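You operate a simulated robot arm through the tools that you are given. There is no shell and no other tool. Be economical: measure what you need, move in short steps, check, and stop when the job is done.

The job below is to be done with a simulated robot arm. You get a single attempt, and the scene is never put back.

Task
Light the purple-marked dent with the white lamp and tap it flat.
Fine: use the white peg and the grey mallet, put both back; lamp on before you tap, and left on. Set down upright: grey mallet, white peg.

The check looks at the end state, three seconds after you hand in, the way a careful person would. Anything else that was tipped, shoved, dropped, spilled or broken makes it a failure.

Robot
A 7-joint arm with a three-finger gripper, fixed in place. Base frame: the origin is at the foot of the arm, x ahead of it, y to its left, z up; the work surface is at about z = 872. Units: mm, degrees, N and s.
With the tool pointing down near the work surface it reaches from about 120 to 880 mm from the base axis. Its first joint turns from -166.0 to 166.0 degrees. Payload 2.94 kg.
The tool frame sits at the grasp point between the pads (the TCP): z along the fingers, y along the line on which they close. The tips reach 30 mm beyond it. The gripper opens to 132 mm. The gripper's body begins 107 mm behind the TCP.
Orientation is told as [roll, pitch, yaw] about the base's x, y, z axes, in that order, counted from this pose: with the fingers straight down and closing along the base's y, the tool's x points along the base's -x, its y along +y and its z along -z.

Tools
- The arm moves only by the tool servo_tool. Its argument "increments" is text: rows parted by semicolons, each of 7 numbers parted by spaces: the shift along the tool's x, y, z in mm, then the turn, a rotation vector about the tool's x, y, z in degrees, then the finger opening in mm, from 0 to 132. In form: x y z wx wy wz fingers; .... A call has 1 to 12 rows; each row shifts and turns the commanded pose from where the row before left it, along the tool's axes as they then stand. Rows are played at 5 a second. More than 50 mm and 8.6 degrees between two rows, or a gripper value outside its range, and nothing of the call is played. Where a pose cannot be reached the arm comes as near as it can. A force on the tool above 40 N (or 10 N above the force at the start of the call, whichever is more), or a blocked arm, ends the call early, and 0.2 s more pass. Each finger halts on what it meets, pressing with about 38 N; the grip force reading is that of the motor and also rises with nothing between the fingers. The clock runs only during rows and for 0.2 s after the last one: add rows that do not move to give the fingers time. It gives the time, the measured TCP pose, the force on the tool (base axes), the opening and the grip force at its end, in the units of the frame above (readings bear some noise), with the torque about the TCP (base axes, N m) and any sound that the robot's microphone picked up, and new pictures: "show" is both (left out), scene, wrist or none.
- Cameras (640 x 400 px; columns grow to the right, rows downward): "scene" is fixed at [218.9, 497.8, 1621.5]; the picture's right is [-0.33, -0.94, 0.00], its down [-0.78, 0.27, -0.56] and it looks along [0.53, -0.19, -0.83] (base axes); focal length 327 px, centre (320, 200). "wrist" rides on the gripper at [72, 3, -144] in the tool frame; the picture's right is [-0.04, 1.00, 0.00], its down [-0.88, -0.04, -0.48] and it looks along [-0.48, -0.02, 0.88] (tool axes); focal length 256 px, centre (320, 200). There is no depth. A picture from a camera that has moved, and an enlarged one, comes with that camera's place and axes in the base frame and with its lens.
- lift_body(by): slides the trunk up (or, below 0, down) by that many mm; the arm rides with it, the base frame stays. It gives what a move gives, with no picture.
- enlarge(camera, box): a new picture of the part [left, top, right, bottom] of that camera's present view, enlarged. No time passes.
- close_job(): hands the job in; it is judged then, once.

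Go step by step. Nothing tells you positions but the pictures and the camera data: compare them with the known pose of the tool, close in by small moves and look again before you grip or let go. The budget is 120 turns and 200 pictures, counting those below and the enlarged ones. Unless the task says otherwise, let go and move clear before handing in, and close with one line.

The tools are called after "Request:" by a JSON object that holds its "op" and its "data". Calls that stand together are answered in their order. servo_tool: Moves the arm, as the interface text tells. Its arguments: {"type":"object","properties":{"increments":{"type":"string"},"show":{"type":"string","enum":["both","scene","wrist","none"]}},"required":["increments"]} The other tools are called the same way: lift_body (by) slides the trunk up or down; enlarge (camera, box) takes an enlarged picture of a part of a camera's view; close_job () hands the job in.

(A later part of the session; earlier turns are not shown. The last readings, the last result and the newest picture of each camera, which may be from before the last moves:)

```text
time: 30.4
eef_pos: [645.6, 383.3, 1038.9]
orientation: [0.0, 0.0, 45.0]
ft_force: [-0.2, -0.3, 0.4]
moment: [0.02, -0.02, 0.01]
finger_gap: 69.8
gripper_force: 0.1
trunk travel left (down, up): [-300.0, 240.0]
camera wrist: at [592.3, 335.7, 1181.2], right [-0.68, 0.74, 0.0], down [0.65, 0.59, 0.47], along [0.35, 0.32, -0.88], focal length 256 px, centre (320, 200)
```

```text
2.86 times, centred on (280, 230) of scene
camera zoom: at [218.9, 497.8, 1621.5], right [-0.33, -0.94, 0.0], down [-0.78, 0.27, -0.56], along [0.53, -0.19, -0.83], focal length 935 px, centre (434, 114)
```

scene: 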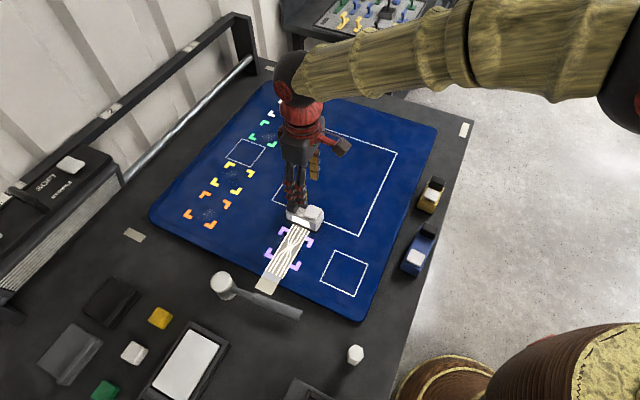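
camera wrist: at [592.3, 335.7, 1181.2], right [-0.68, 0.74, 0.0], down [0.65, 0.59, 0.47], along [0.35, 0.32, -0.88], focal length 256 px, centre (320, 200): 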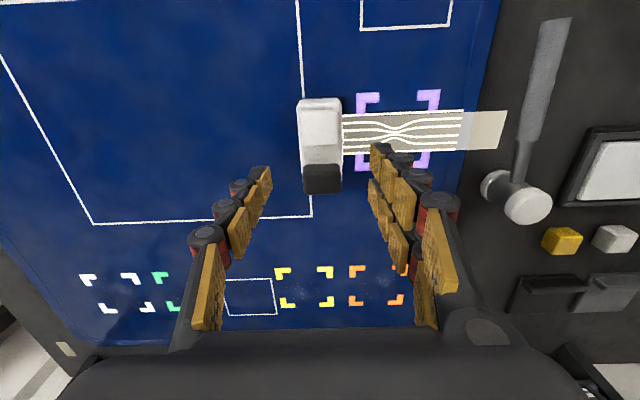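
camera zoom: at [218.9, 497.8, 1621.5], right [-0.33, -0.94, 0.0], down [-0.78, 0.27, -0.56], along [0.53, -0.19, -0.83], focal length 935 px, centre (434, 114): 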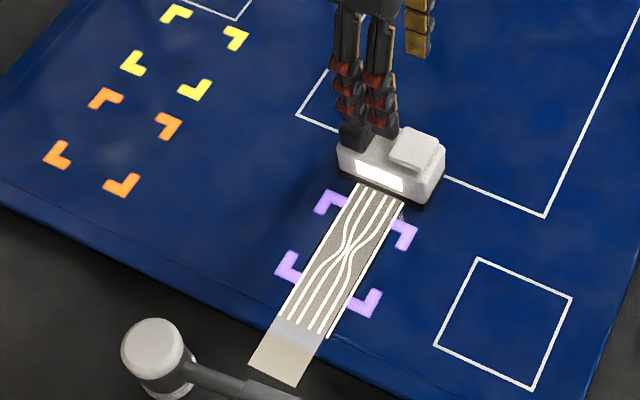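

The lamp stands lit and well placed. Now to the hex peg: I turn back to yaw 0 and move above it.

Request:
{"op": "servo_tool", "data": {"increments": "0 0 0 0 0 7.5 70;0 0 0 0 0 7.5 70;0 0 0 0 0 7.5 70;0 0 0 0 0 7.5 70;0 0 0 0 0 7.5 70;0 0 0 0 0 7.5 70;44 1 0 0 0 0 70;44 1 0 0 0 0 70;44 1 0 0 0 0 70;44 1 0 0 0 0 70;44 1 0 0 0 0 70;44 1 0 0 0 0 70", "show": "none"}}

Request:
{"op": "servo_tool", "data": {"increments": "43 1 10 0 0 0 70;43 1 10 0 0 0 70;0 0 0 0 0 0 70", "show": "both"}}

Request:
{"op": "enlarge", "data": {"camera": "wrist", "box": [240, 80, 400, 190]}}

Request:
{"op": "enlarge", "data": {"camera": "scene", "box": [300, 320, 410, 390]}}

```text
time: 33.0
eef_pos: [378.6, 389.2, 1043.6]
orientation: [0.0, 0.0, -0.1]
ft_force: [-0.3, -0.1, -0.2]
moment: [0.03, -0.02, 0.0]
finger_gap: 70.1
gripper_force: 0.0
trunk travel left (down, up): [-300.0, 240.0]
```

```text
time: 33.8
eef_pos: [293.9, 389.3, 1021.0]
orientation: [-0.1, 0.1, 0.1]
ft_force: [0.0, 0.0, 0.1]
moment: [-0.01, 0.0, -0.01]
finger_gap: 69.9
gripper_force: 0.0
trunk travel left (down, up): [-300.0, 240.0]
camera wrist: at [222.6, 392.8, 1163.8], right [0.04, 1.0, 0.0], down [0.88, -0.04, 0.48], along [0.48, -0.02, -0.88], focal length 256 px, centre (320, 200)
```

scene: 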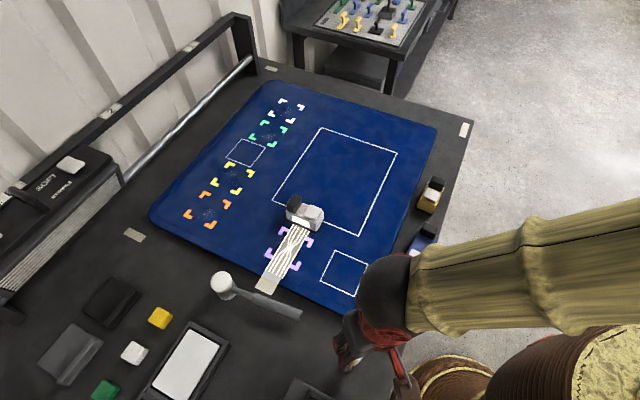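
wrist: 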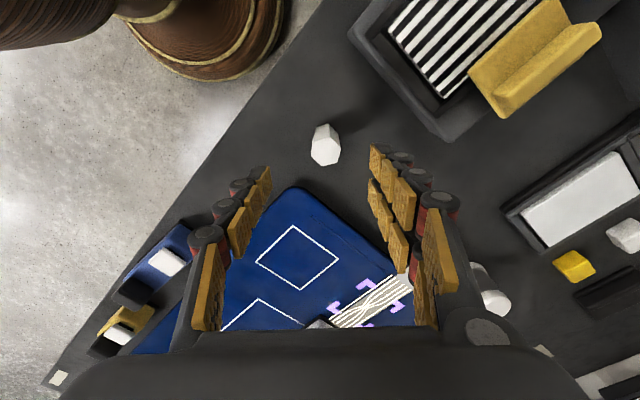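

```text
3.64 times, centred on (320, 135) of wrist
camera zoom: at [222.6, 392.8, 1163.8], right [0.04, 1.0, 0.0], down [0.88, -0.04, 0.48], along [0.48, -0.02, -0.88], focal length 931 px, centre (320, 436)
```

zoom: 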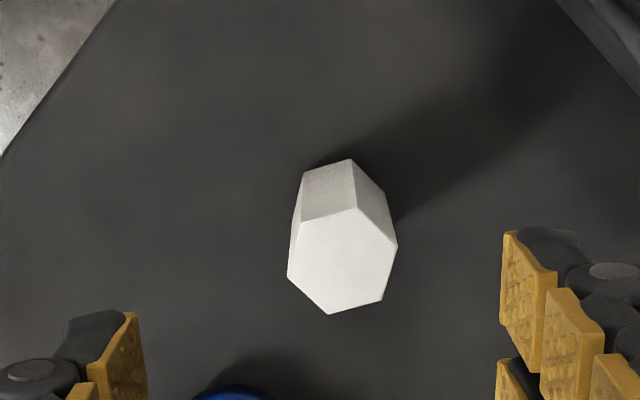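

```text
5.71 times, centred on (355, 355) of scene
camera zoom: at [218.9, 497.8, 1621.5], right [-0.33, -0.94, 0.0], down [-0.78, 0.27, -0.56], along [0.53, -0.19, -0.83], focal length 1869 px, centre (120, -686)
```

zoom: 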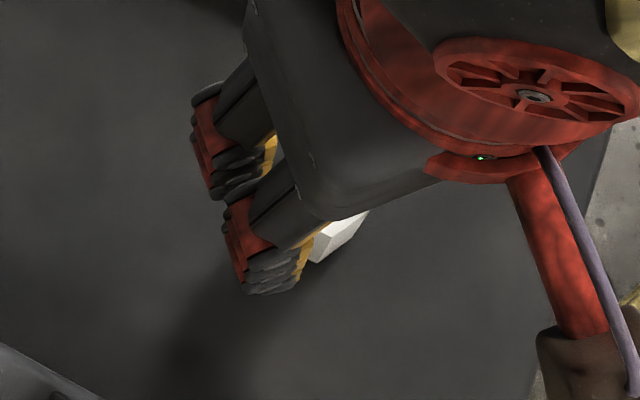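

The peg is a hex prism, ~25 mm across flats, ~55 mm tall, centred at about (299.5, 395.5), with flats turned 16°. I align and descend to just above it for a check.

Request:
{"op": "servo_tool", "data": {"increments": "-5.5 6 0 0 0 8 60;0 0 0 0 0 8 60;0 0 30 0 0 0 60;0 0 25 0 0 0 60;0 0 0 0 0 0 60", "show": "wrist"}}

Request:
{"op": "enlarge", "data": {"camera": "wrist", "box": [240, 80, 400, 190]}}

```text
time: 35.0
eef_pos: [299.3, 397.2, 966.6]
orientation: [-0.1, 0.0, -16.0]
ft_force: [0.1, -0.4, 0.4]
moment: [0.02, 0.05, -0.03]
finger_gap: 60.1
gripper_force: 0.0
trunk travel left (down, up): [-300.0, 240.0]
camera wrist: at [230.9, 420.7, 1109.2], right [0.32, 0.95, 0.0], down [0.83, -0.28, 0.48], along [0.45, -0.15, -0.88], focal length 256 px, centre (320, 200)
```

wrist: 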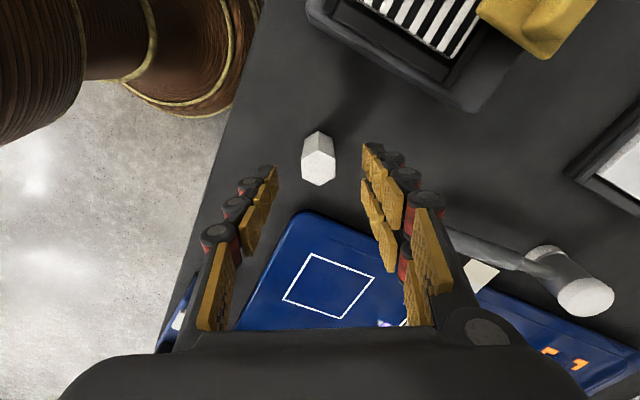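

```text
3.64 times, centred on (320, 135) of wrist
camera zoom: at [230.9, 420.7, 1109.2], right [0.32, 0.95, 0.0], down [0.83, -0.28, 0.48], along [0.45, -0.15, -0.88], focal length 931 px, centre (320, 436)
```

zoom: 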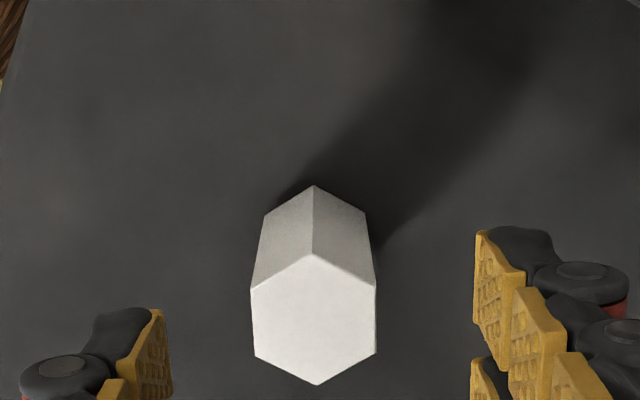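

Aligned. Descend around the peg and grip.

Request:
{"op": "servo_tool", "data": {"increments": "0 -1 26 0 0 0 60;0 0 26 0 0 0 60;0 0 0 0 0 0 60;0 0 0 0 0 0 15;0 0 0 0 0 0 15;0 0 0 0 0 0 15;0 0 0 0 0 0 15", "show": "wrist"}}

```text
time: 36.6
eef_pos: [299.1, 395.2, 913.9]
orientation: [-0.1, 0.0, -16.0]
ft_force: [-0.3, -1.0, -0.7]
moment: [0.01, 0.0, 0.01]
finger_gap: 28.7
gripper_force: 32.3
trunk travel left (down, up): [-300.0, 240.0]
camera wrist: at [230.1, 418.8, 1057.1], right [0.32, 0.95, 0.0], down [0.83, -0.28, 0.48], along [0.45, -0.15, -0.88], focal length 256 px, centre (320, 200)
```

wrist: 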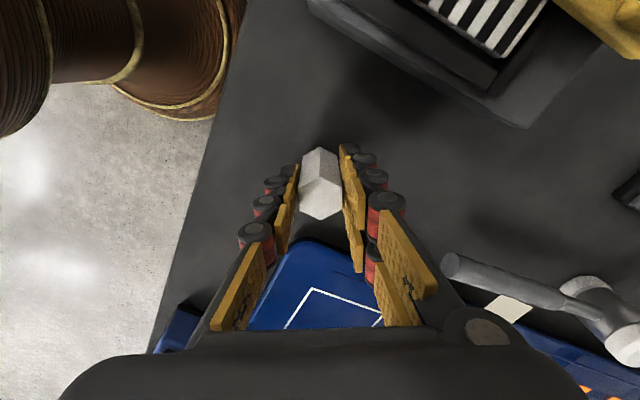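

Gripped. I lift and carry it to above the dent.

Request:
{"op": "servo_tool", "data": {"increments": "0 0 -40 0 0 0 15;0 0 -40 0 0 0 15;-37.16 18.37 0 0 0 0 15;-37.16 18.37 0 0 0 0 15;-37.16 18.37 0 0 0 0 15;-37.16 18.37 0 0 0 0 15;-37.16 18.37 0 0 0 0 15;-37.16 18.37 0 0 0 0 15;-37.16 18.37 0 0 0 0 15;0 0 0 0 0 0 15", "show": "both"}}

Request:
{"op": "enlarge", "data": {"camera": "scene", "box": [180, 160, 380, 300]}}

```text
time: 38.8
eef_pos: [584.0, 446.3, 993.4]
orientation: [0.0, -0.1, -16.0]
ft_force: [-0.1, 0.7, -0.7]
moment: [0.02, 0.05, 0.01]
finger_gap: 28.3
gripper_force: 37.9
trunk travel left (down, up): [-300.0, 240.0]
camera wrist: at [516.6, 469.3, 1137.1], right [0.32, 0.95, 0.0], down [0.83, -0.28, 0.48], along [0.45, -0.15, -0.88], focal length 256 px, centre (320, 200)
```

scene: 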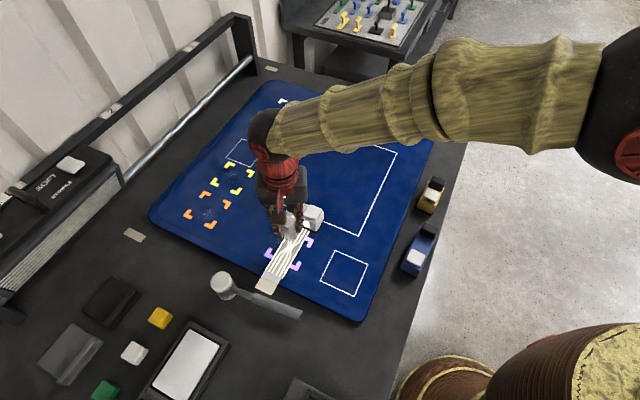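
wrist: 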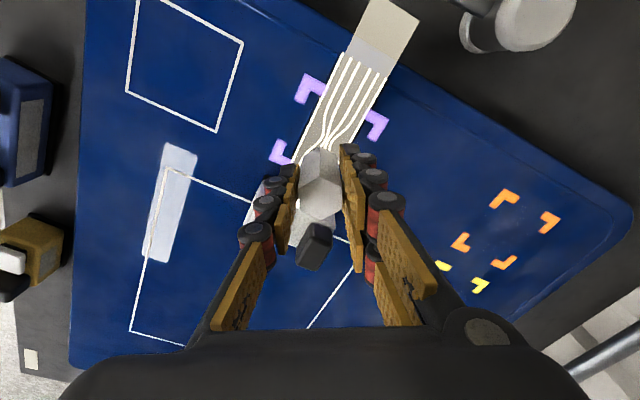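

```text
2.86 times, centred on (280, 230) of scene
camera zoom: at [218.9, 497.8, 1621.5], right [-0.33, -0.94, 0.0], down [-0.78, 0.27, -0.56], along [0.53, -0.19, -0.83], focal length 935 px, centre (434, 114)
```

zoom: 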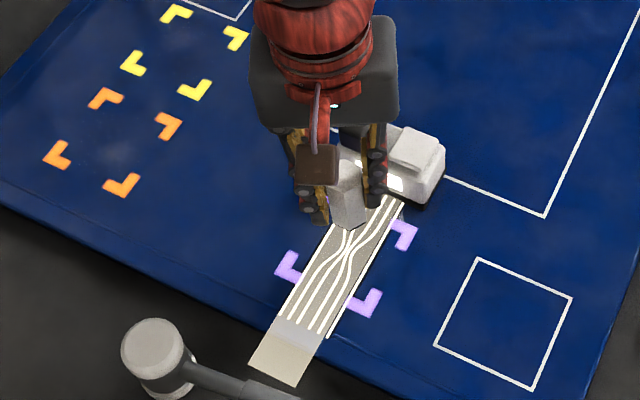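

Over the dent. I lower in steps until the peg's foot touches.

Request:
{"op": "servo_tool", "data": {"increments": "-0.7 1.2 25 0 0 0 15;0 0 25 0 0 0 15;0 0 13 0 0 0 15;0 0 0 0 0 0 15", "show": "both"}}

Request:
{"op": "enlarge", "data": {"camera": "scene", "box": [240, 200, 340, 300]}}

```text
time: 39.8
eef_pos: [586.4, 450.0, 935.8]
orientation: [0.4, -0.4, -16.0]
ft_force: [-0.1, -1.4, 29.0]
moment: [-0.12, -0.01, 0.0]
finger_gap: 28.4
gripper_force: 38.0
trunk travel left (down, up): [-300.0, 240.0]
camera wrist: at [517.6, 472.2, 1078.4], right [0.32, 0.95, 0.01], down [0.83, -0.28, 0.48], along [0.46, -0.15, -0.88], focal length 256 px, centre (320, 200)
```

scene: 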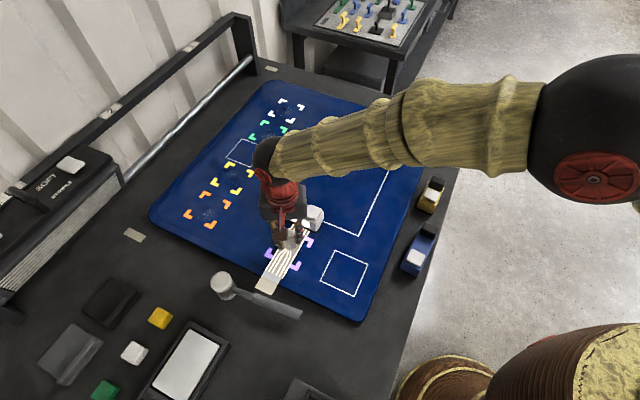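
wrist: 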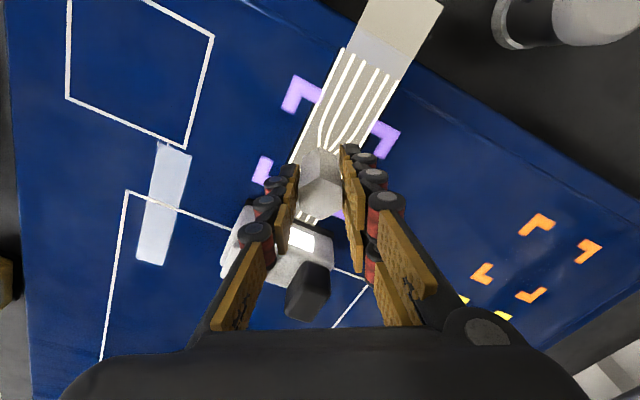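

```text
4.00 times, centred on (290, 250) of scene
camera zoom: at [218.9, 497.8, 1621.5], right [-0.33, -0.94, 0.0], down [-0.78, 0.27, -0.56], along [0.53, -0.19, -0.83], focal length 1308 px, centre (440, 0)
```

zoom: 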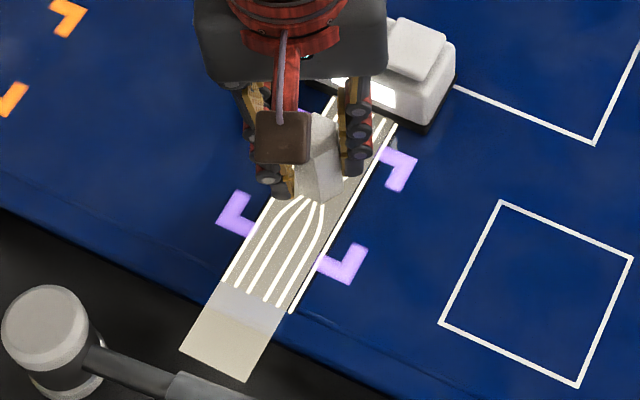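

It touched earlier than expected (29 N), so I ease back up until the force is small.

Request:
{"op": "servo_tool", "data": {"increments": "0 0 -5 0 0 0 15;0 0 0 0 0 0 15", "show": "none"}}

Request:
{"op": "enlarge", "data": {"camera": "wrist", "box": [240, 120, 400, 240]}}

Request:
{"op": "enlarge", "data": {"camera": "scene", "box": [260, 210, 320, 270]}}

```text
time: 40.4
eef_pos: [585.9, 447.9, 935.9]
orientation: [-0.1, 0.0, -16.1]
ft_force: [1.9, 3.4, 10.5]
moment: [0.2, -0.19, 0.01]
finger_gap: 28.1
gripper_force: 37.7
trunk travel left (down, up): [-300.0, 240.0]
```

```text
3.33 times, centred on (320, 180) of wrist
camera zoom: at [517.1, 471.6, 1078.9], right [0.32, 0.95, 0.0], down [0.83, -0.28, 0.47], along [0.45, -0.15, -0.88], focal length 853 px, centre (320, 267)
```

zoom: 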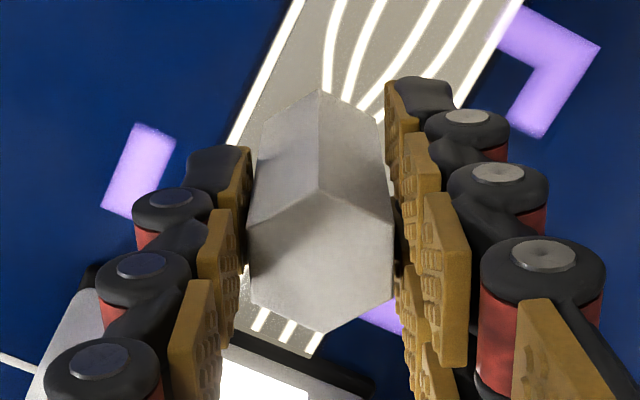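

```text
6.67 times, centred on (290, 240) of scene
camera zoom: at [218.9, 497.8, 1621.5], right [-0.33, -0.94, 0.0], down [-0.78, 0.27, -0.56], along [0.53, -0.19, -0.83], focal length 2181 px, centre (520, -67)
```

zoom: 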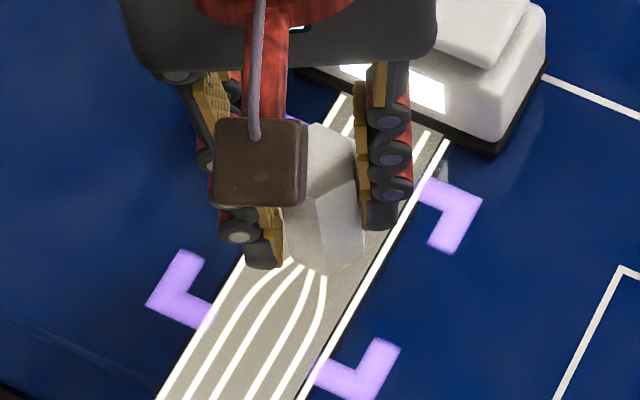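

The peg's foot stands on the dent. I relieve the rest of the force and release slowly.

Request:
{"op": "servo_tool", "data": {"increments": "0 0 -2 0 0 0 15;0 0 0 0 0 0 15;0 0 0 0 0 0 40;0 0 0 0 0 0 60;0 0 0 0 0 0 60;0 0 0 0 0 0 60", "show": "both"}}

Request:
{"op": "enlarge", "data": {"camera": "wrist", "box": [240, 120, 400, 240]}}

```text
time: 41.8
eef_pos: [584.6, 448.9, 938.9]
orientation: [0.1, 0.1, -16.1]
ft_force: [-0.1, 0.3, 0.6]
moment: [0.01, -0.02, 0.03]
finger_gap: 59.8
gripper_force: 0.0
trunk travel left (down, up): [-300.0, 240.0]
camera wrist: at [517.5, 471.6, 1081.5], right [0.32, 0.95, 0.0], down [0.83, -0.28, 0.48], along [0.45, -0.15, -0.88], focal length 256 px, centre (320, 200)
```

scene: 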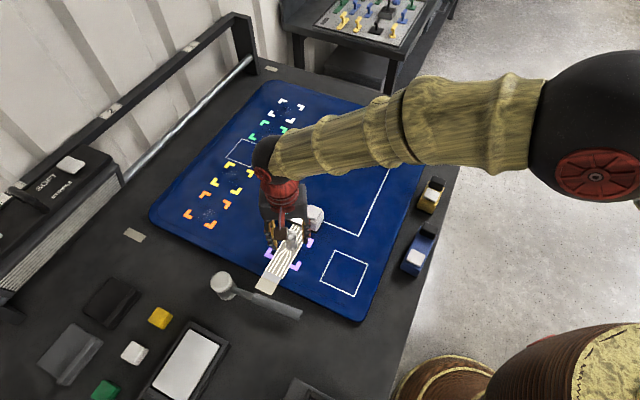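
wrist: 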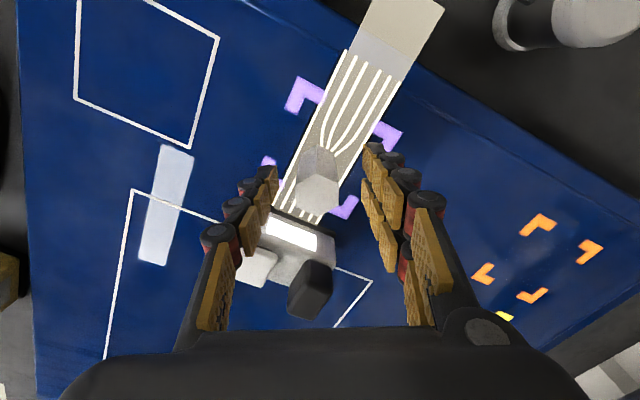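

```text
3.33 times, centred on (320, 180) of wrist
camera zoom: at [517.5, 471.6, 1081.5], right [0.32, 0.95, 0.0], down [0.83, -0.28, 0.48], along [0.45, -0.15, -0.88], focal length 853 px, centre (320, 267)
```

zoom: 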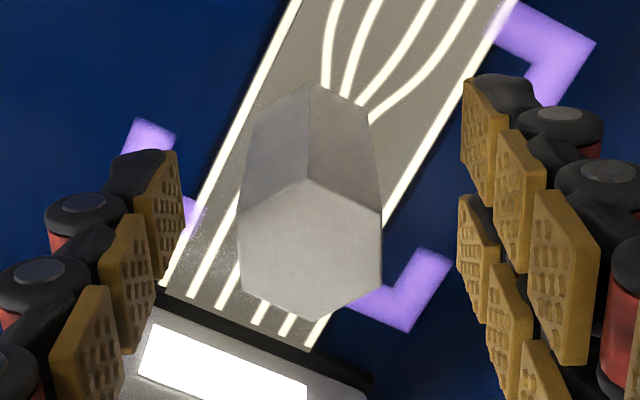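

The peg stands upright on the dent. I rise straight up and go to look at the mallet.

Request:
{"op": "servo_tool", "data": {"increments": "0 0 -30 0 0 0 70;0 0 -40 0 0 0 70;0 0 -40 0 0 0 70;40 0 -20 0 0 -8 70;40 0 0 0 0 -8 70;30 0 0 0 0 0 70;0 20 0 0 0 0 70;0 0 0 0 0 0 70", "show": "both"}}

Request:
{"op": "enlarge", "data": {"camera": "scene", "box": [190, 190, 340, 340]}}

```text
time: 43.6
eef_pos: [476.6, 485.5, 1068.9]
orientation: [0.0, 0.0, 0.0]
ft_force: [0.7, -0.3, -0.5]
moment: [-0.03, -0.01, -0.01]
finger_gap: 70.0
gripper_force: 0.1
trunk travel left (down, up): [-300.0, 240.0]
camera wrist: at [403.9, 489.6, 1210.5], right [0.04, 1.0, 0.0], down [0.88, -0.04, 0.48], along [0.48, -0.02, -0.88], focal length 256 px, centre (320, 200)
```

scene: 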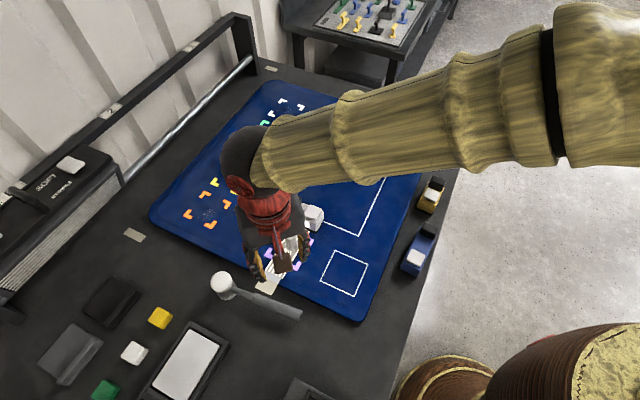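
wrist: 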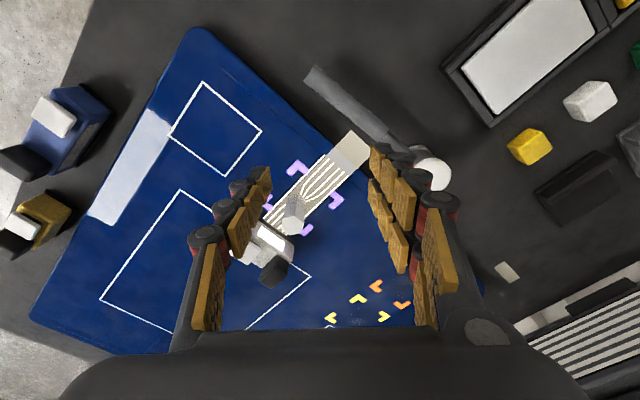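

```text
2.67 times, centred on (265, 265) of scene
camera zoom: at [218.9, 497.8, 1621.5], right [-0.33, -0.94, 0.0], down [-0.78, 0.27, -0.56], along [0.53, -0.19, -0.83], focal length 872 px, centre (467, 27)
```

zoom: 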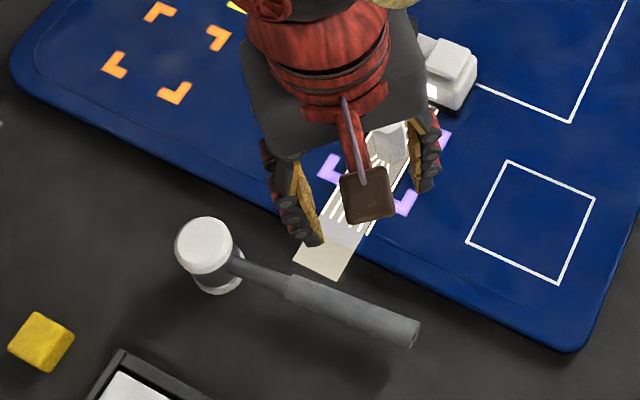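

The mallet stands on its head face with the handle sticking out level. I move nearer to measure it.

Request:
{"op": "servo_tool", "data": {"increments": "20 30 0 0 0 0 70;20 30 0 0 0 0 70;10 25 0 0 0 0 70;0 0 0 0 0 0 70", "show": "wrist"}}

Request:
{"op": "enlarge", "data": {"camera": "wrist", "box": [230, 60, 430, 220]}}

```text
time: 44.6
eef_pos: [425.5, 569.7, 1068.8]
orientation: [0.1, 0.0, 0.0]
ft_force: [0.4, 0.4, -0.1]
moment: [0.01, 0.02, 0.02]
finger_gap: 70.0
gripper_force: 0.1
trunk travel left (down, up): [-300.0, 240.0]
camera wrist: at [354.1, 574.0, 1211.6], right [0.04, 1.0, 0.0], down [0.88, -0.04, 0.48], along [0.48, -0.02, -0.88], focal length 256 px, centre (320, 200)
```

wrist: 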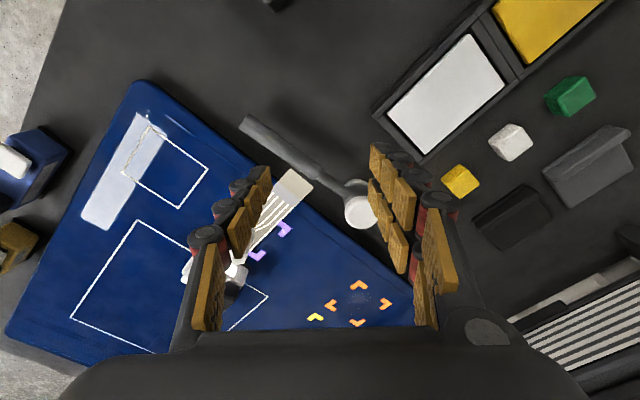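

```text
2.50 times, centred on (330, 140) of wrist
camera zoom: at [354.1, 574.0, 1211.6], right [0.04, 1.0, 0.0], down [0.88, -0.04, 0.48], along [0.48, -0.02, -0.88], focal length 640 px, centre (295, 350)
```

zoom: 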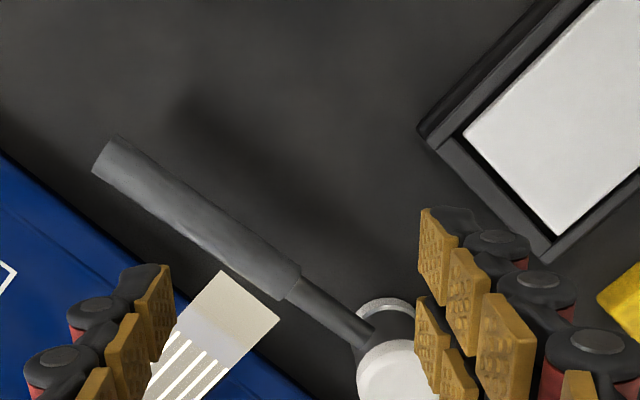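

I turn the gripper along the handle line (yaw about +51) to view it end-on.

Request:
{"op": "servo_tool", "data": {"increments": "-12 -30 0 0 0 -8.5 70;-12 -30 0 0 0 0 70;0 0 0 0 0 -8.5 70;0 0 0 0 0 -8.5 70;0 0 0 0 0 -8.5 70;0 0 0 0 0 -8.5 70;0 0 20 0 0 -8.5 70;0 0 40 0 0 0 70;0 0 0 0 0 0 70", "show": "wrist"}}

Request:
{"op": "enlarge", "data": {"camera": "wrist", "box": [220, 40, 420, 240]}}

```text
time: 46.6
eef_pos: [456.1, 510.8, 1007.4]
orientation: [0.0, 0.0, 51.1]
ft_force: [-0.2, -0.1, 0.2]
moment: [0.01, 0.0, 0.02]
finger_gap: 69.9
gripper_force: 0.1
trunk travel left (down, up): [-300.0, 240.0]
camera wrist: at [407.1, 458.1, 1150.4], right [-0.75, 0.66, 0.0], down [0.58, 0.66, 0.48], along [0.31, 0.36, -0.88], focal length 256 px, centre (320, 200)
```

wrist: 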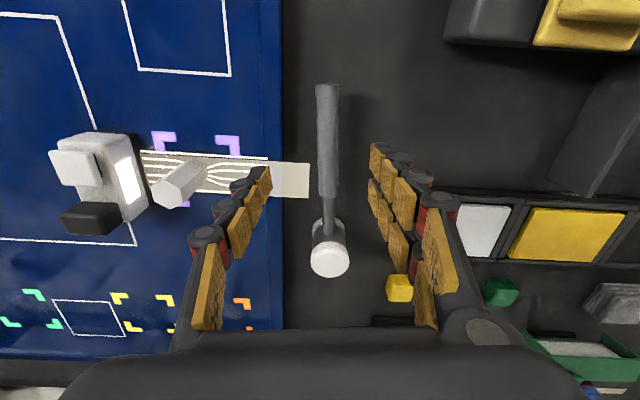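

```text
2.00 times, centred on (320, 140) of wrist
camera zoom: at [407.1, 458.1, 1150.4], right [-0.75, 0.66, 0.0], down [0.58, 0.66, 0.48], along [0.31, 0.36, -0.88], focal length 512 px, centre (320, 320)
```

zoom: 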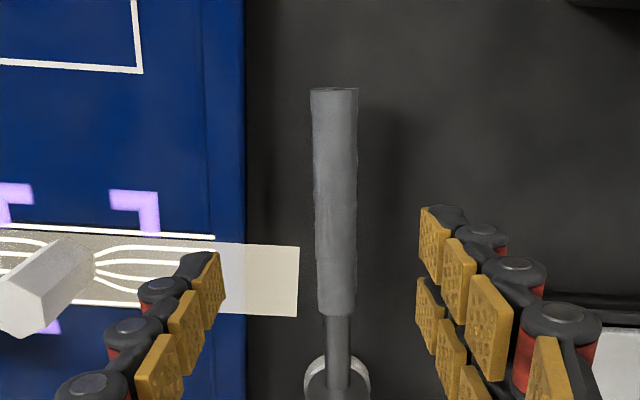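

Mallet head is centred at about (526, 612), top at 936; the handle's axis lies at about z 904, running to (414, 475). I shift over the grip's head end and check alignment.

Request:
{"op": "servo_tool", "data": {"increments": "-22 5 0 0 0 0 60;-22 4.5 15 0 0 0 60;0 0 15 0 0 0 60;0 0 0 0 0 0 60", "show": "both"}}

Request:
{"op": "enlarge", "data": {"camera": "wrist", "box": [220, 40, 420, 240]}}

```text
time: 47.6
eef_pos: [474.6, 550.8, 979.2]
orientation: [0.0, 0.0, 51.1]
ft_force: [0.7, -1.0, 0.2]
moment: [0.0, 0.03, 0.0]
finger_gap: 59.9
gripper_force: 0.0
trunk travel left (down, up): [-300.0, 240.0]
camera wrist: at [426.8, 497.6, 1121.4], right [-0.75, 0.66, 0.0], down [0.58, 0.66, 0.48], along [0.32, 0.36, -0.88], focal length 256 px, centre (320, 200)
```

scene: 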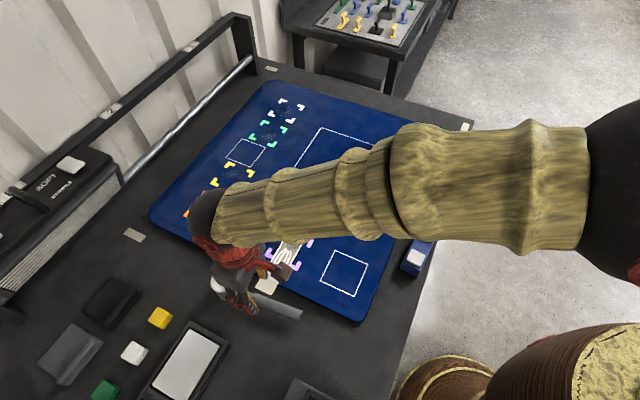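
wrist: 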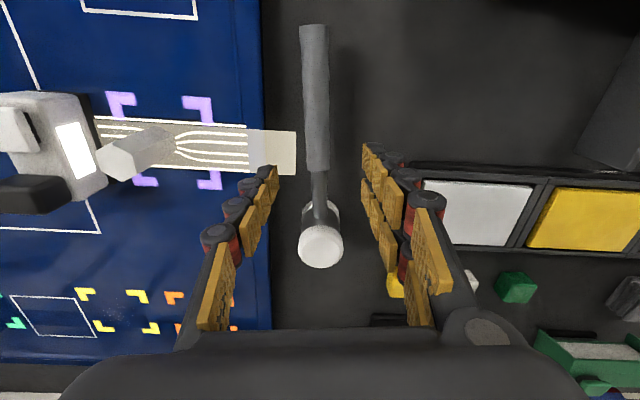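

```text
2.00 times, centred on (320, 140) of wrist
camera zoom: at [426.8, 497.6, 1121.4], right [-0.75, 0.66, 0.0], down [0.58, 0.66, 0.48], along [0.32, 0.36, -0.88], focal length 512 px, centre (320, 320)
```

zoom: 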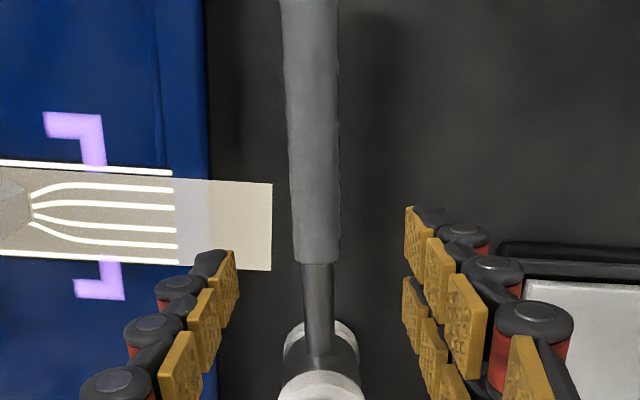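

Aligned to within 2 mm. I descend to about z 909 and grip the handle.

Request:
{"op": "servo_tool", "data": {"increments": "-5 -1.7 25 0 0 0 60;0 0 25 0 0 0 60;0 0 20 0 0 0 60;0 0 0 0 0 0 60", "show": "wrist"}}

```text
time: 48.6
eef_pos: [479.5, 554.3, 907.5]
orientation: [0.0, 0.0, 51.0]
ft_force: [-0.7, -0.1, -1.2]
moment: [0.03, 0.0, -0.01]
finger_gap: 60.4
gripper_force: 0.1
trunk travel left (down, up): [-300.0, 240.0]
camera wrist: at [431.3, 501.3, 1050.5], right [-0.75, 0.66, 0.0], down [0.58, 0.66, 0.48], along [0.31, 0.36, -0.88], focal length 256 px, centre (320, 200)
```

wrist: 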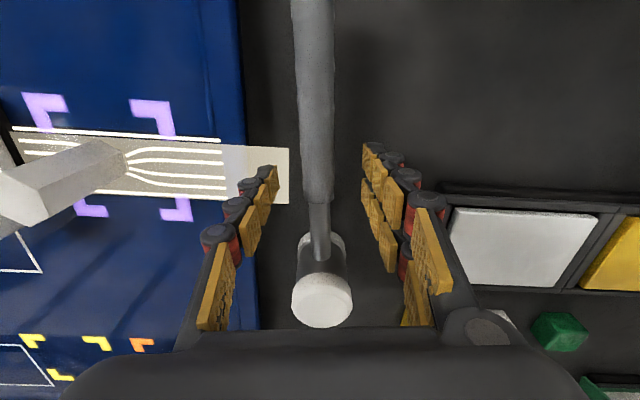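

Request:
{"op": "servo_tool", "data": {"increments": "0 0 0 0 0 0 8;0 0 0 0 0 0 8;0 0 0 0 0 0 8;0 0 0 0 0 0 8;0 0 0 0 0 0 8", "show": "wrist"}}

Request:
{"op": "servo_tool", "data": {"increments": "0 0 -10 0 0 0 8;0 0 -15 0 0 0 8;0 0 0 0 0 0 8", "show": "both"}}

```text
time: 49.8
eef_pos: [477.7, 555.4, 906.8]
orientation: [0.0, -0.1, 51.0]
ft_force: [0.8, 0.3, 1.3]
moment: [0.0, -0.05, -0.08]
finger_gap: 22.2
gripper_force: 37.6
trunk travel left (down, up): [-300.0, 240.0]
camera wrist: at [431.2, 501.1, 1050.6], right [-0.75, 0.66, 0.0], down [0.58, 0.66, 0.48], along [0.31, 0.36, -0.88], focal length 256 px, centre (320, 200)
```

wrist: 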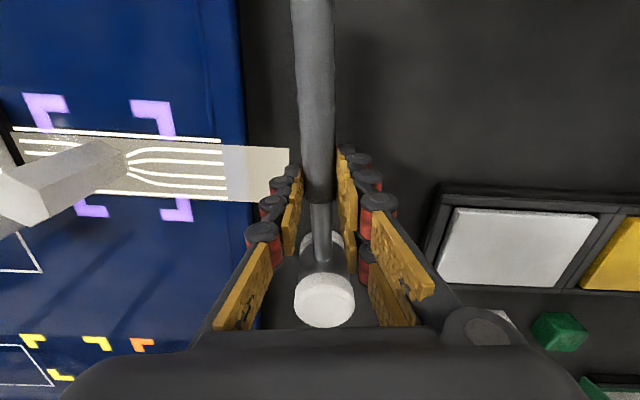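

```text
time: 50.6
eef_pos: [479.1, 554.8, 932.7]
orientation: [0.1, 0.1, 51.1]
ft_force: [1.1, 1.5, -3.3]
moment: [-0.21, 0.16, 0.04]
finger_gap: 22.2
gripper_force: 38.2
trunk travel left (down, up): [-300.0, 240.0]
camera wrist: at [432.1, 500.5, 1074.9], right [-0.75, 0.66, 0.0], down [0.58, 0.66, 0.47], along [0.31, 0.36, -0.88], focal length 256 px, centre (320, 200)
```

scene: 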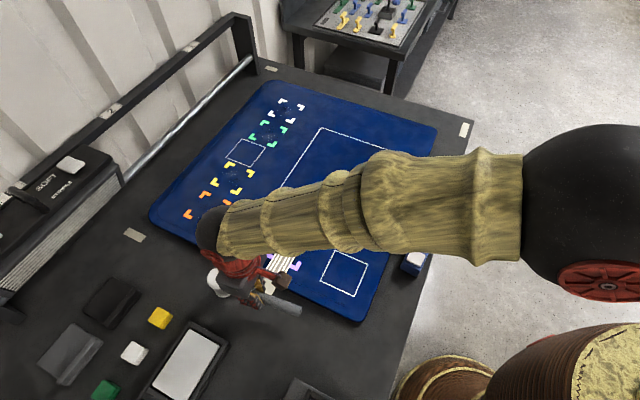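
wrist: 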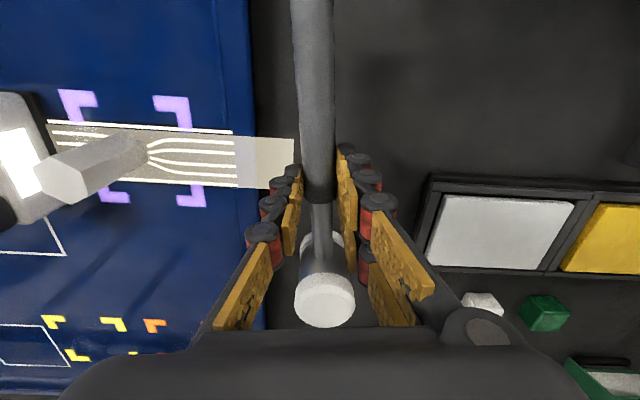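

The mallet is held level. I lift it higher and carry the head over the peg.

Request:
{"op": "servo_tool", "data": {"increments": "0 0 -40 0 0 0 8;0 0 -37 0 0 0 8;22.7 -37.5 0 0 0 0 8;22.7 -37.5 0 0 0 0 8;22.7 -37.5 0 0 0 0 8;22.7 -37.5 0 0 0 0 8;0 0 0 0 0 0 8", "show": "both"}}

Request:
{"op": "enlarge", "data": {"camera": "scene", "box": [240, 180, 360, 280]}}

Request:
{"op": "enlarge", "data": {"camera": "wrist", "box": [220, 160, 420, 340]}}

```text
time: 52.2
eef_pos: [537.8, 388.2, 1010.9]
orientation: [0.0, 0.0, 51.0]
ft_force: [-0.3, 0.5, -3.2]
moment: [-0.2, 0.16, 0.02]
finger_gap: 21.8
gripper_force: 37.5
trunk travel left (down, up): [-300.0, 240.0]
camera wrist: at [490.4, 334.4, 1153.8], right [-0.75, 0.66, 0.0], down [0.58, 0.66, 0.48], along [0.31, 0.36, -0.88], focal length 256 px, centre (320, 200)
```

scene: 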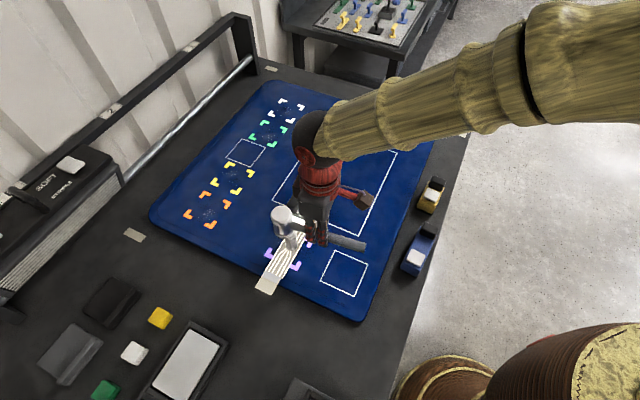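
wrist: 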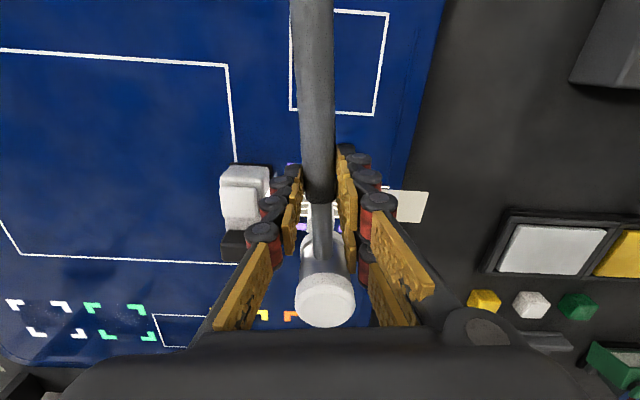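

```text
4.00 times, centred on (300, 230) of scene
camera zoom: at [218.9, 497.8, 1621.5], right [-0.33, -0.94, 0.0], down [-0.78, 0.27, -0.56], along [0.53, -0.19, -0.83], focal length 1308 px, centre (400, 80)
```

zoom: 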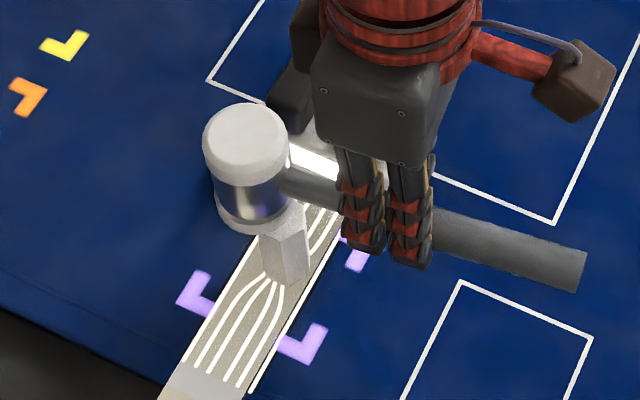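

```text
2.22 times, centred on (320, 250) of wrist
camera zoom: at [490.4, 334.4, 1153.8], right [-0.75, 0.66, 0.0], down [0.58, 0.66, 0.48], along [0.31, 0.36, -0.88], focal length 569 px, centre (320, 89)
```

zoom: 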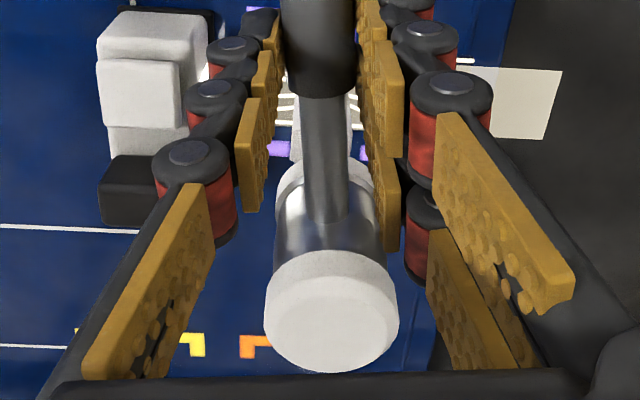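

The head is over the peg with about 35 mm to spare. I come down close, then give a short tap and rise at once.

Request:
{"op": "servo_tool", "data": {"increments": "0 0 20 0 0 0 8;0 0 0 0 0 0 8", "show": "scene"}}

Request:
{"op": "enlarge", "data": {"camera": "scene", "box": [240, 180, 360, 280]}}

```text
time: 52.8
eef_pos: [538.8, 388.2, 995.1]
orientation: [-0.1, -0.3, 51.0]
ft_force: [-5.9, -4.3, 21.7]
moment: [0.85, -0.6, 0.11]
finger_gap: 22.2
gripper_force: 38.2
trunk travel left (down, up): [-300.0, 240.0]
```

scene: 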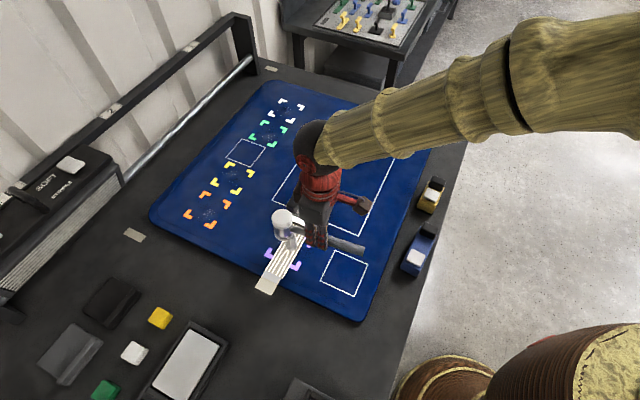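

```text
4.00 times, centred on (300, 230) of scene
camera zoom: at [218.9, 497.8, 1621.5], right [-0.33, -0.94, 0.0], down [-0.78, 0.27, -0.56], along [0.53, -0.19, -0.83], focal length 1308 px, centre (400, 80)
```

zoom: 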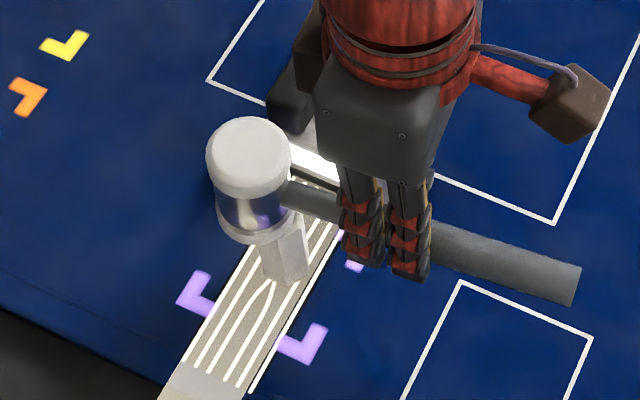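

It already made contact (22 N) and the lines are partly straighter. I rise a little and look.

Request:
{"op": "servo_tool", "data": {"increments": "0 0 -25 0 0 0 8;0 0 0 0 0 0 8", "show": "both"}}

Request:
{"op": "enlarge", "data": {"camera": "scene", "box": [240, 180, 360, 280]}}

```text
time: 53.4
eef_pos: [538.1, 389.7, 1014.2]
orientation: [0.0, 0.0, 50.9]
ft_force: [0.9, -0.4, -4.5]
moment: [-0.16, 0.18, 0.02]
finger_gap: 21.9
gripper_force: 38.0
trunk travel left (down, up): [-300.0, 240.0]
camera wrist: at [490.4, 335.7, 1157.4], right [-0.75, 0.66, 0.0], down [0.58, 0.66, 0.47], along [0.31, 0.35, -0.88], focal length 256 px, centre (320, 200)
```

scene: 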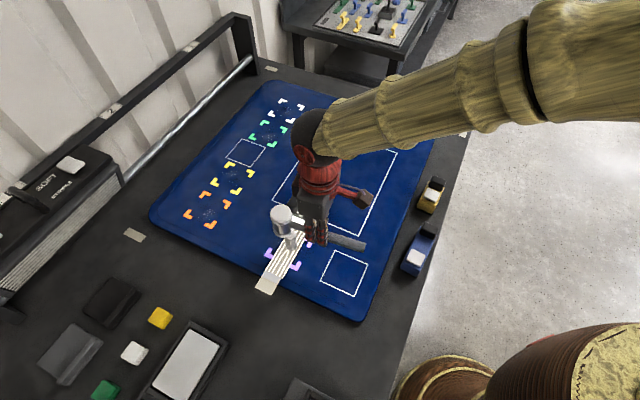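
wrist: 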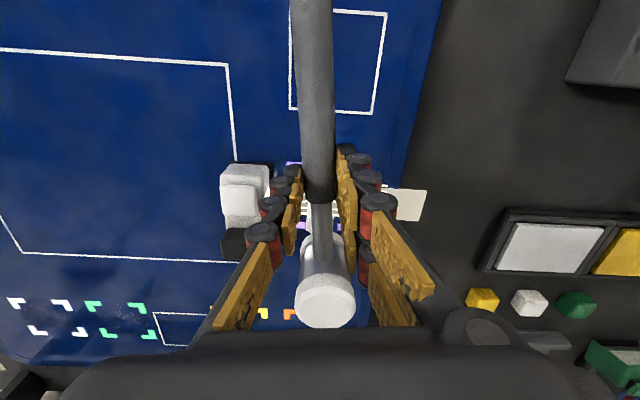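

```text
4.00 times, centred on (300, 230) of scene
camera zoom: at [218.9, 497.8, 1621.5], right [-0.33, -0.94, 0.0], down [-0.78, 0.27, -0.56], along [0.53, -0.19, -0.83], focal length 1308 px, centre (400, 80)
```

zoom: 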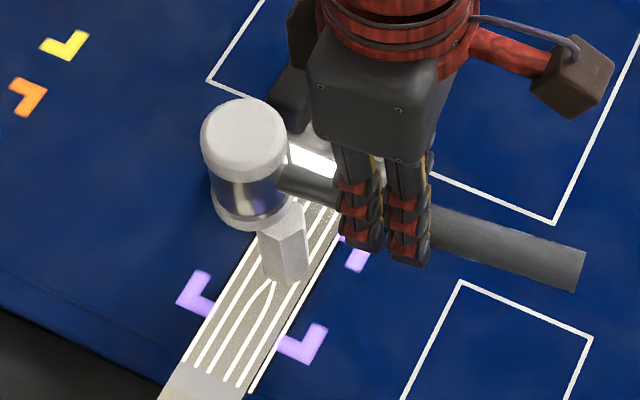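

Request:
{"op": "enlarge", "data": {"camera": "scene", "box": [255, 220, 325, 285]}}

```text
6.15 times, centred on (290, 252) of scene
camera zoom: at [218.9, 497.8, 1621.5], right [-0.33, -0.94, 0.0], down [-0.78, 0.27, -0.56], along [0.53, -0.19, -0.83], focal length 2013 px, centre (505, -123)
```

zoom: 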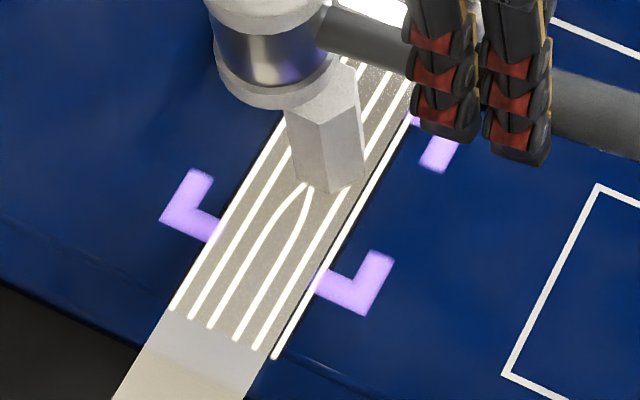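

Progress: the outer lines are straight and the inner two still bend somewhat. I tap again with the same strength.

Request:
{"op": "servo_tool", "data": {"increments": "0 0 24 0 0 0 8;0 0 -24 0 0 0 8;0 0 0 0 0 0 8", "show": "none"}}

Request:
{"op": "enlarge", "data": {"camera": "scene", "box": [255, 220, 325, 285]}}

```text
time: 54.2
eef_pos: [537.8, 389.8, 1016.8]
orientation: [0.1, 0.1, 50.9]
ft_force: [0.0, 0.4, -3.7]
moment: [-0.17, 0.12, 0.0]
finger_gap: 21.8
gripper_force: 38.0
trunk travel left (down, up): [-300.0, 240.0]
```

```text
6.15 times, centred on (290, 252) of scene
camera zoom: at [218.9, 497.8, 1621.5], right [-0.33, -0.94, 0.0], down [-0.78, 0.27, -0.56], along [0.53, -0.19, -0.83], focal length 2013 px, centre (505, -123)
```

zoom: 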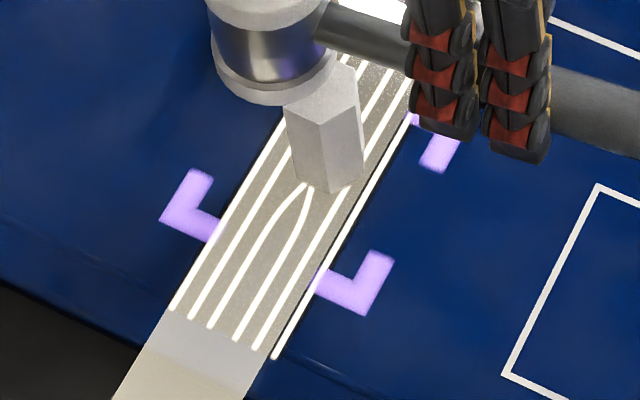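

No contact that time; I go a little deeper.

Request:
{"op": "servo_tool", "data": {"increments": "0 0 22 0 0 0 8;0 0 6 0 0 0 8;0 0 -28 0 0 0 8;0 0 0 0 0 0 8", "show": "none"}}

Request:
{"op": "enlarge", "data": {"camera": "scene", "box": [255, 220, 325, 285]}}

```text
time: 55.2
eef_pos: [539.1, 390.3, 1014.6]
orientation: [0.1, 0.2, 51.0]
ft_force: [-0.3, -0.1, -3.5]
moment: [-0.19, 0.13, -0.01]
finger_gap: 21.6
gripper_force: 37.8
trunk travel left (down, up): [-300.0, 240.0]
```

```text
6.15 times, centred on (290, 252) of scene
camera zoom: at [218.9, 497.8, 1621.5], right [-0.33, -0.94, 0.0], down [-0.78, 0.27, -0.56], along [0.53, -0.19, -0.83], focal length 2013 px, centre (505, -123)
```

zoom: 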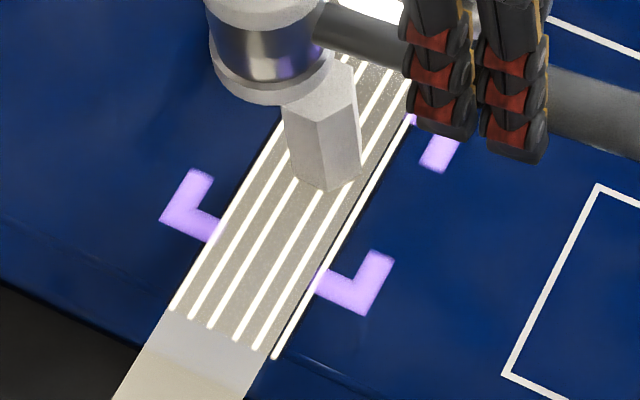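

The lines are now straight, so the dent is flat. I carry the mallet back above its old place.

Request:
{"op": "servo_tool", "data": {"increments": "0 0 -20 0 0 0 8;-22.7 37.6 0 0 0 0 8;-22.7 37.6 0 0 0 0 8;-22.7 37.6 0 0 0 0 8;-22.7 37.6 0 0 0 0 8;0 0 40 0 0 0 8;0 0 40 0 0 0 8;0 0 20 0 0 0 8;0 0 0 0 0 0 8", "show": "both"}}

Request:
{"op": "enlarge", "data": {"camera": "scene", "box": [190, 220, 330, 340]}}

```text
time: 57.2
eef_pos: [479.5, 554.5, 935.1]
orientation: [0.0, 0.0, 51.0]
ft_force: [0.5, -0.9, -2.8]
moment: [-0.14, 0.1, 0.01]
finger_gap: 21.9
gripper_force: 38.3
trunk travel left (down, up): [-300.0, 240.0]
camera wrist: at [432.4, 501.3, 1078.0], right [-0.75, 0.66, 0.0], down [0.58, 0.66, 0.48], along [0.31, 0.36, -0.88], focal length 256 px, centre (320, 200)
```

scene: 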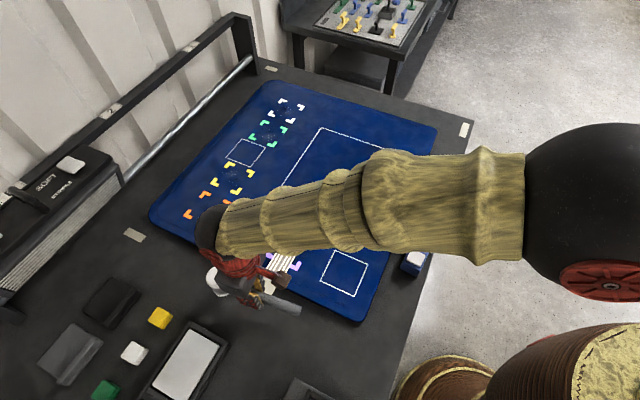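
wrist: 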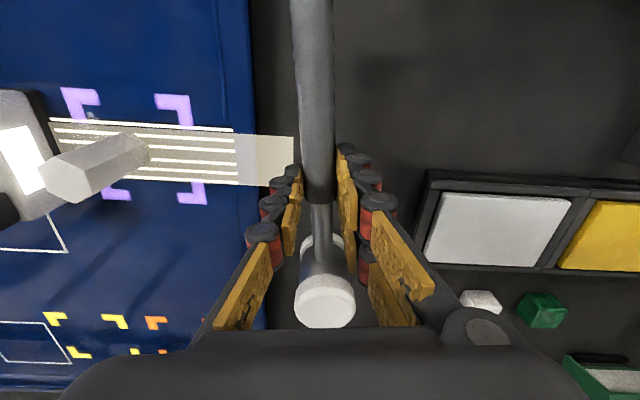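

```text
3.33 times, centred on (260, 280) of scene
camera zoom: at [218.9, 497.8, 1621.5], right [-0.33, -0.94, 0.0], down [-0.78, 0.27, -0.56], along [0.53, -0.19, -0.83], focal length 1090 px, centre (520, -67)
```

zoom: 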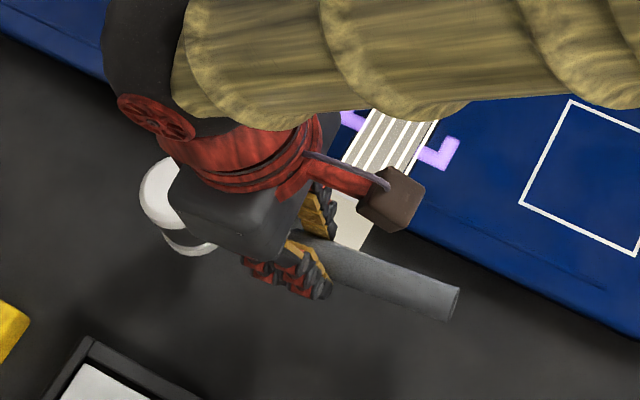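

The grip is unchanged. I lower until the head rests on the table.

Request:
{"op": "servo_tool", "data": {"increments": "0.6 0 15 0 0 0 8;0 0 8 0 0 0 8;0 0 0 0 0 0 8", "show": "none"}}

Request:
{"op": "servo_tool", "data": {"increments": "0 0 2 0 0 0 8;0 0 1.5 0 0 0 8;0 0 0 0 0 0 8", "show": "wrist"}}

```text
time: 58.0
eef_pos: [478.5, 555.0, 912.4]
orientation: [0.0, -0.1, 51.1]
ft_force: [-0.2, 0.0, -2.9]
moment: [-0.19, 0.15, 0.01]
finger_gap: 21.9
gripper_force: 38.0
trunk travel left (down, up): [-300.0, 240.0]
```

```text
time: 58.8
eef_pos: [478.6, 555.1, 908.3]
orientation: [0.1, 0.0, 50.9]
ft_force: [0.0, -0.2, -3.0]
moment: [-0.13, 0.16, 0.0]
finger_gap: 21.9
gripper_force: 38.4
trunk travel left (down, up): [-300.0, 240.0]
camera wrist: at [431.2, 501.6, 1050.7], right [-0.75, 0.66, 0.0], down [0.58, 0.66, 0.47], along [0.31, 0.36, -0.88], focal length 256 px, centre (320, 200)
```

wrist: 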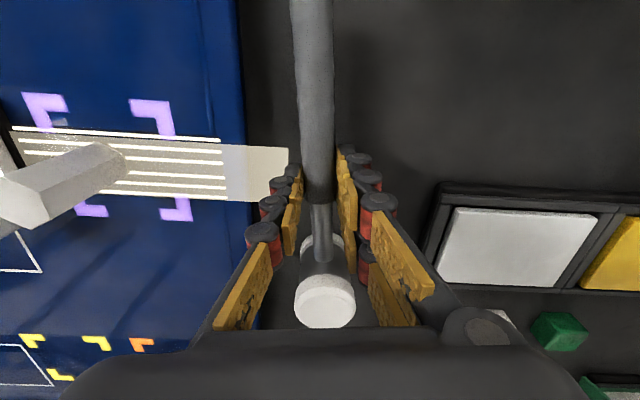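

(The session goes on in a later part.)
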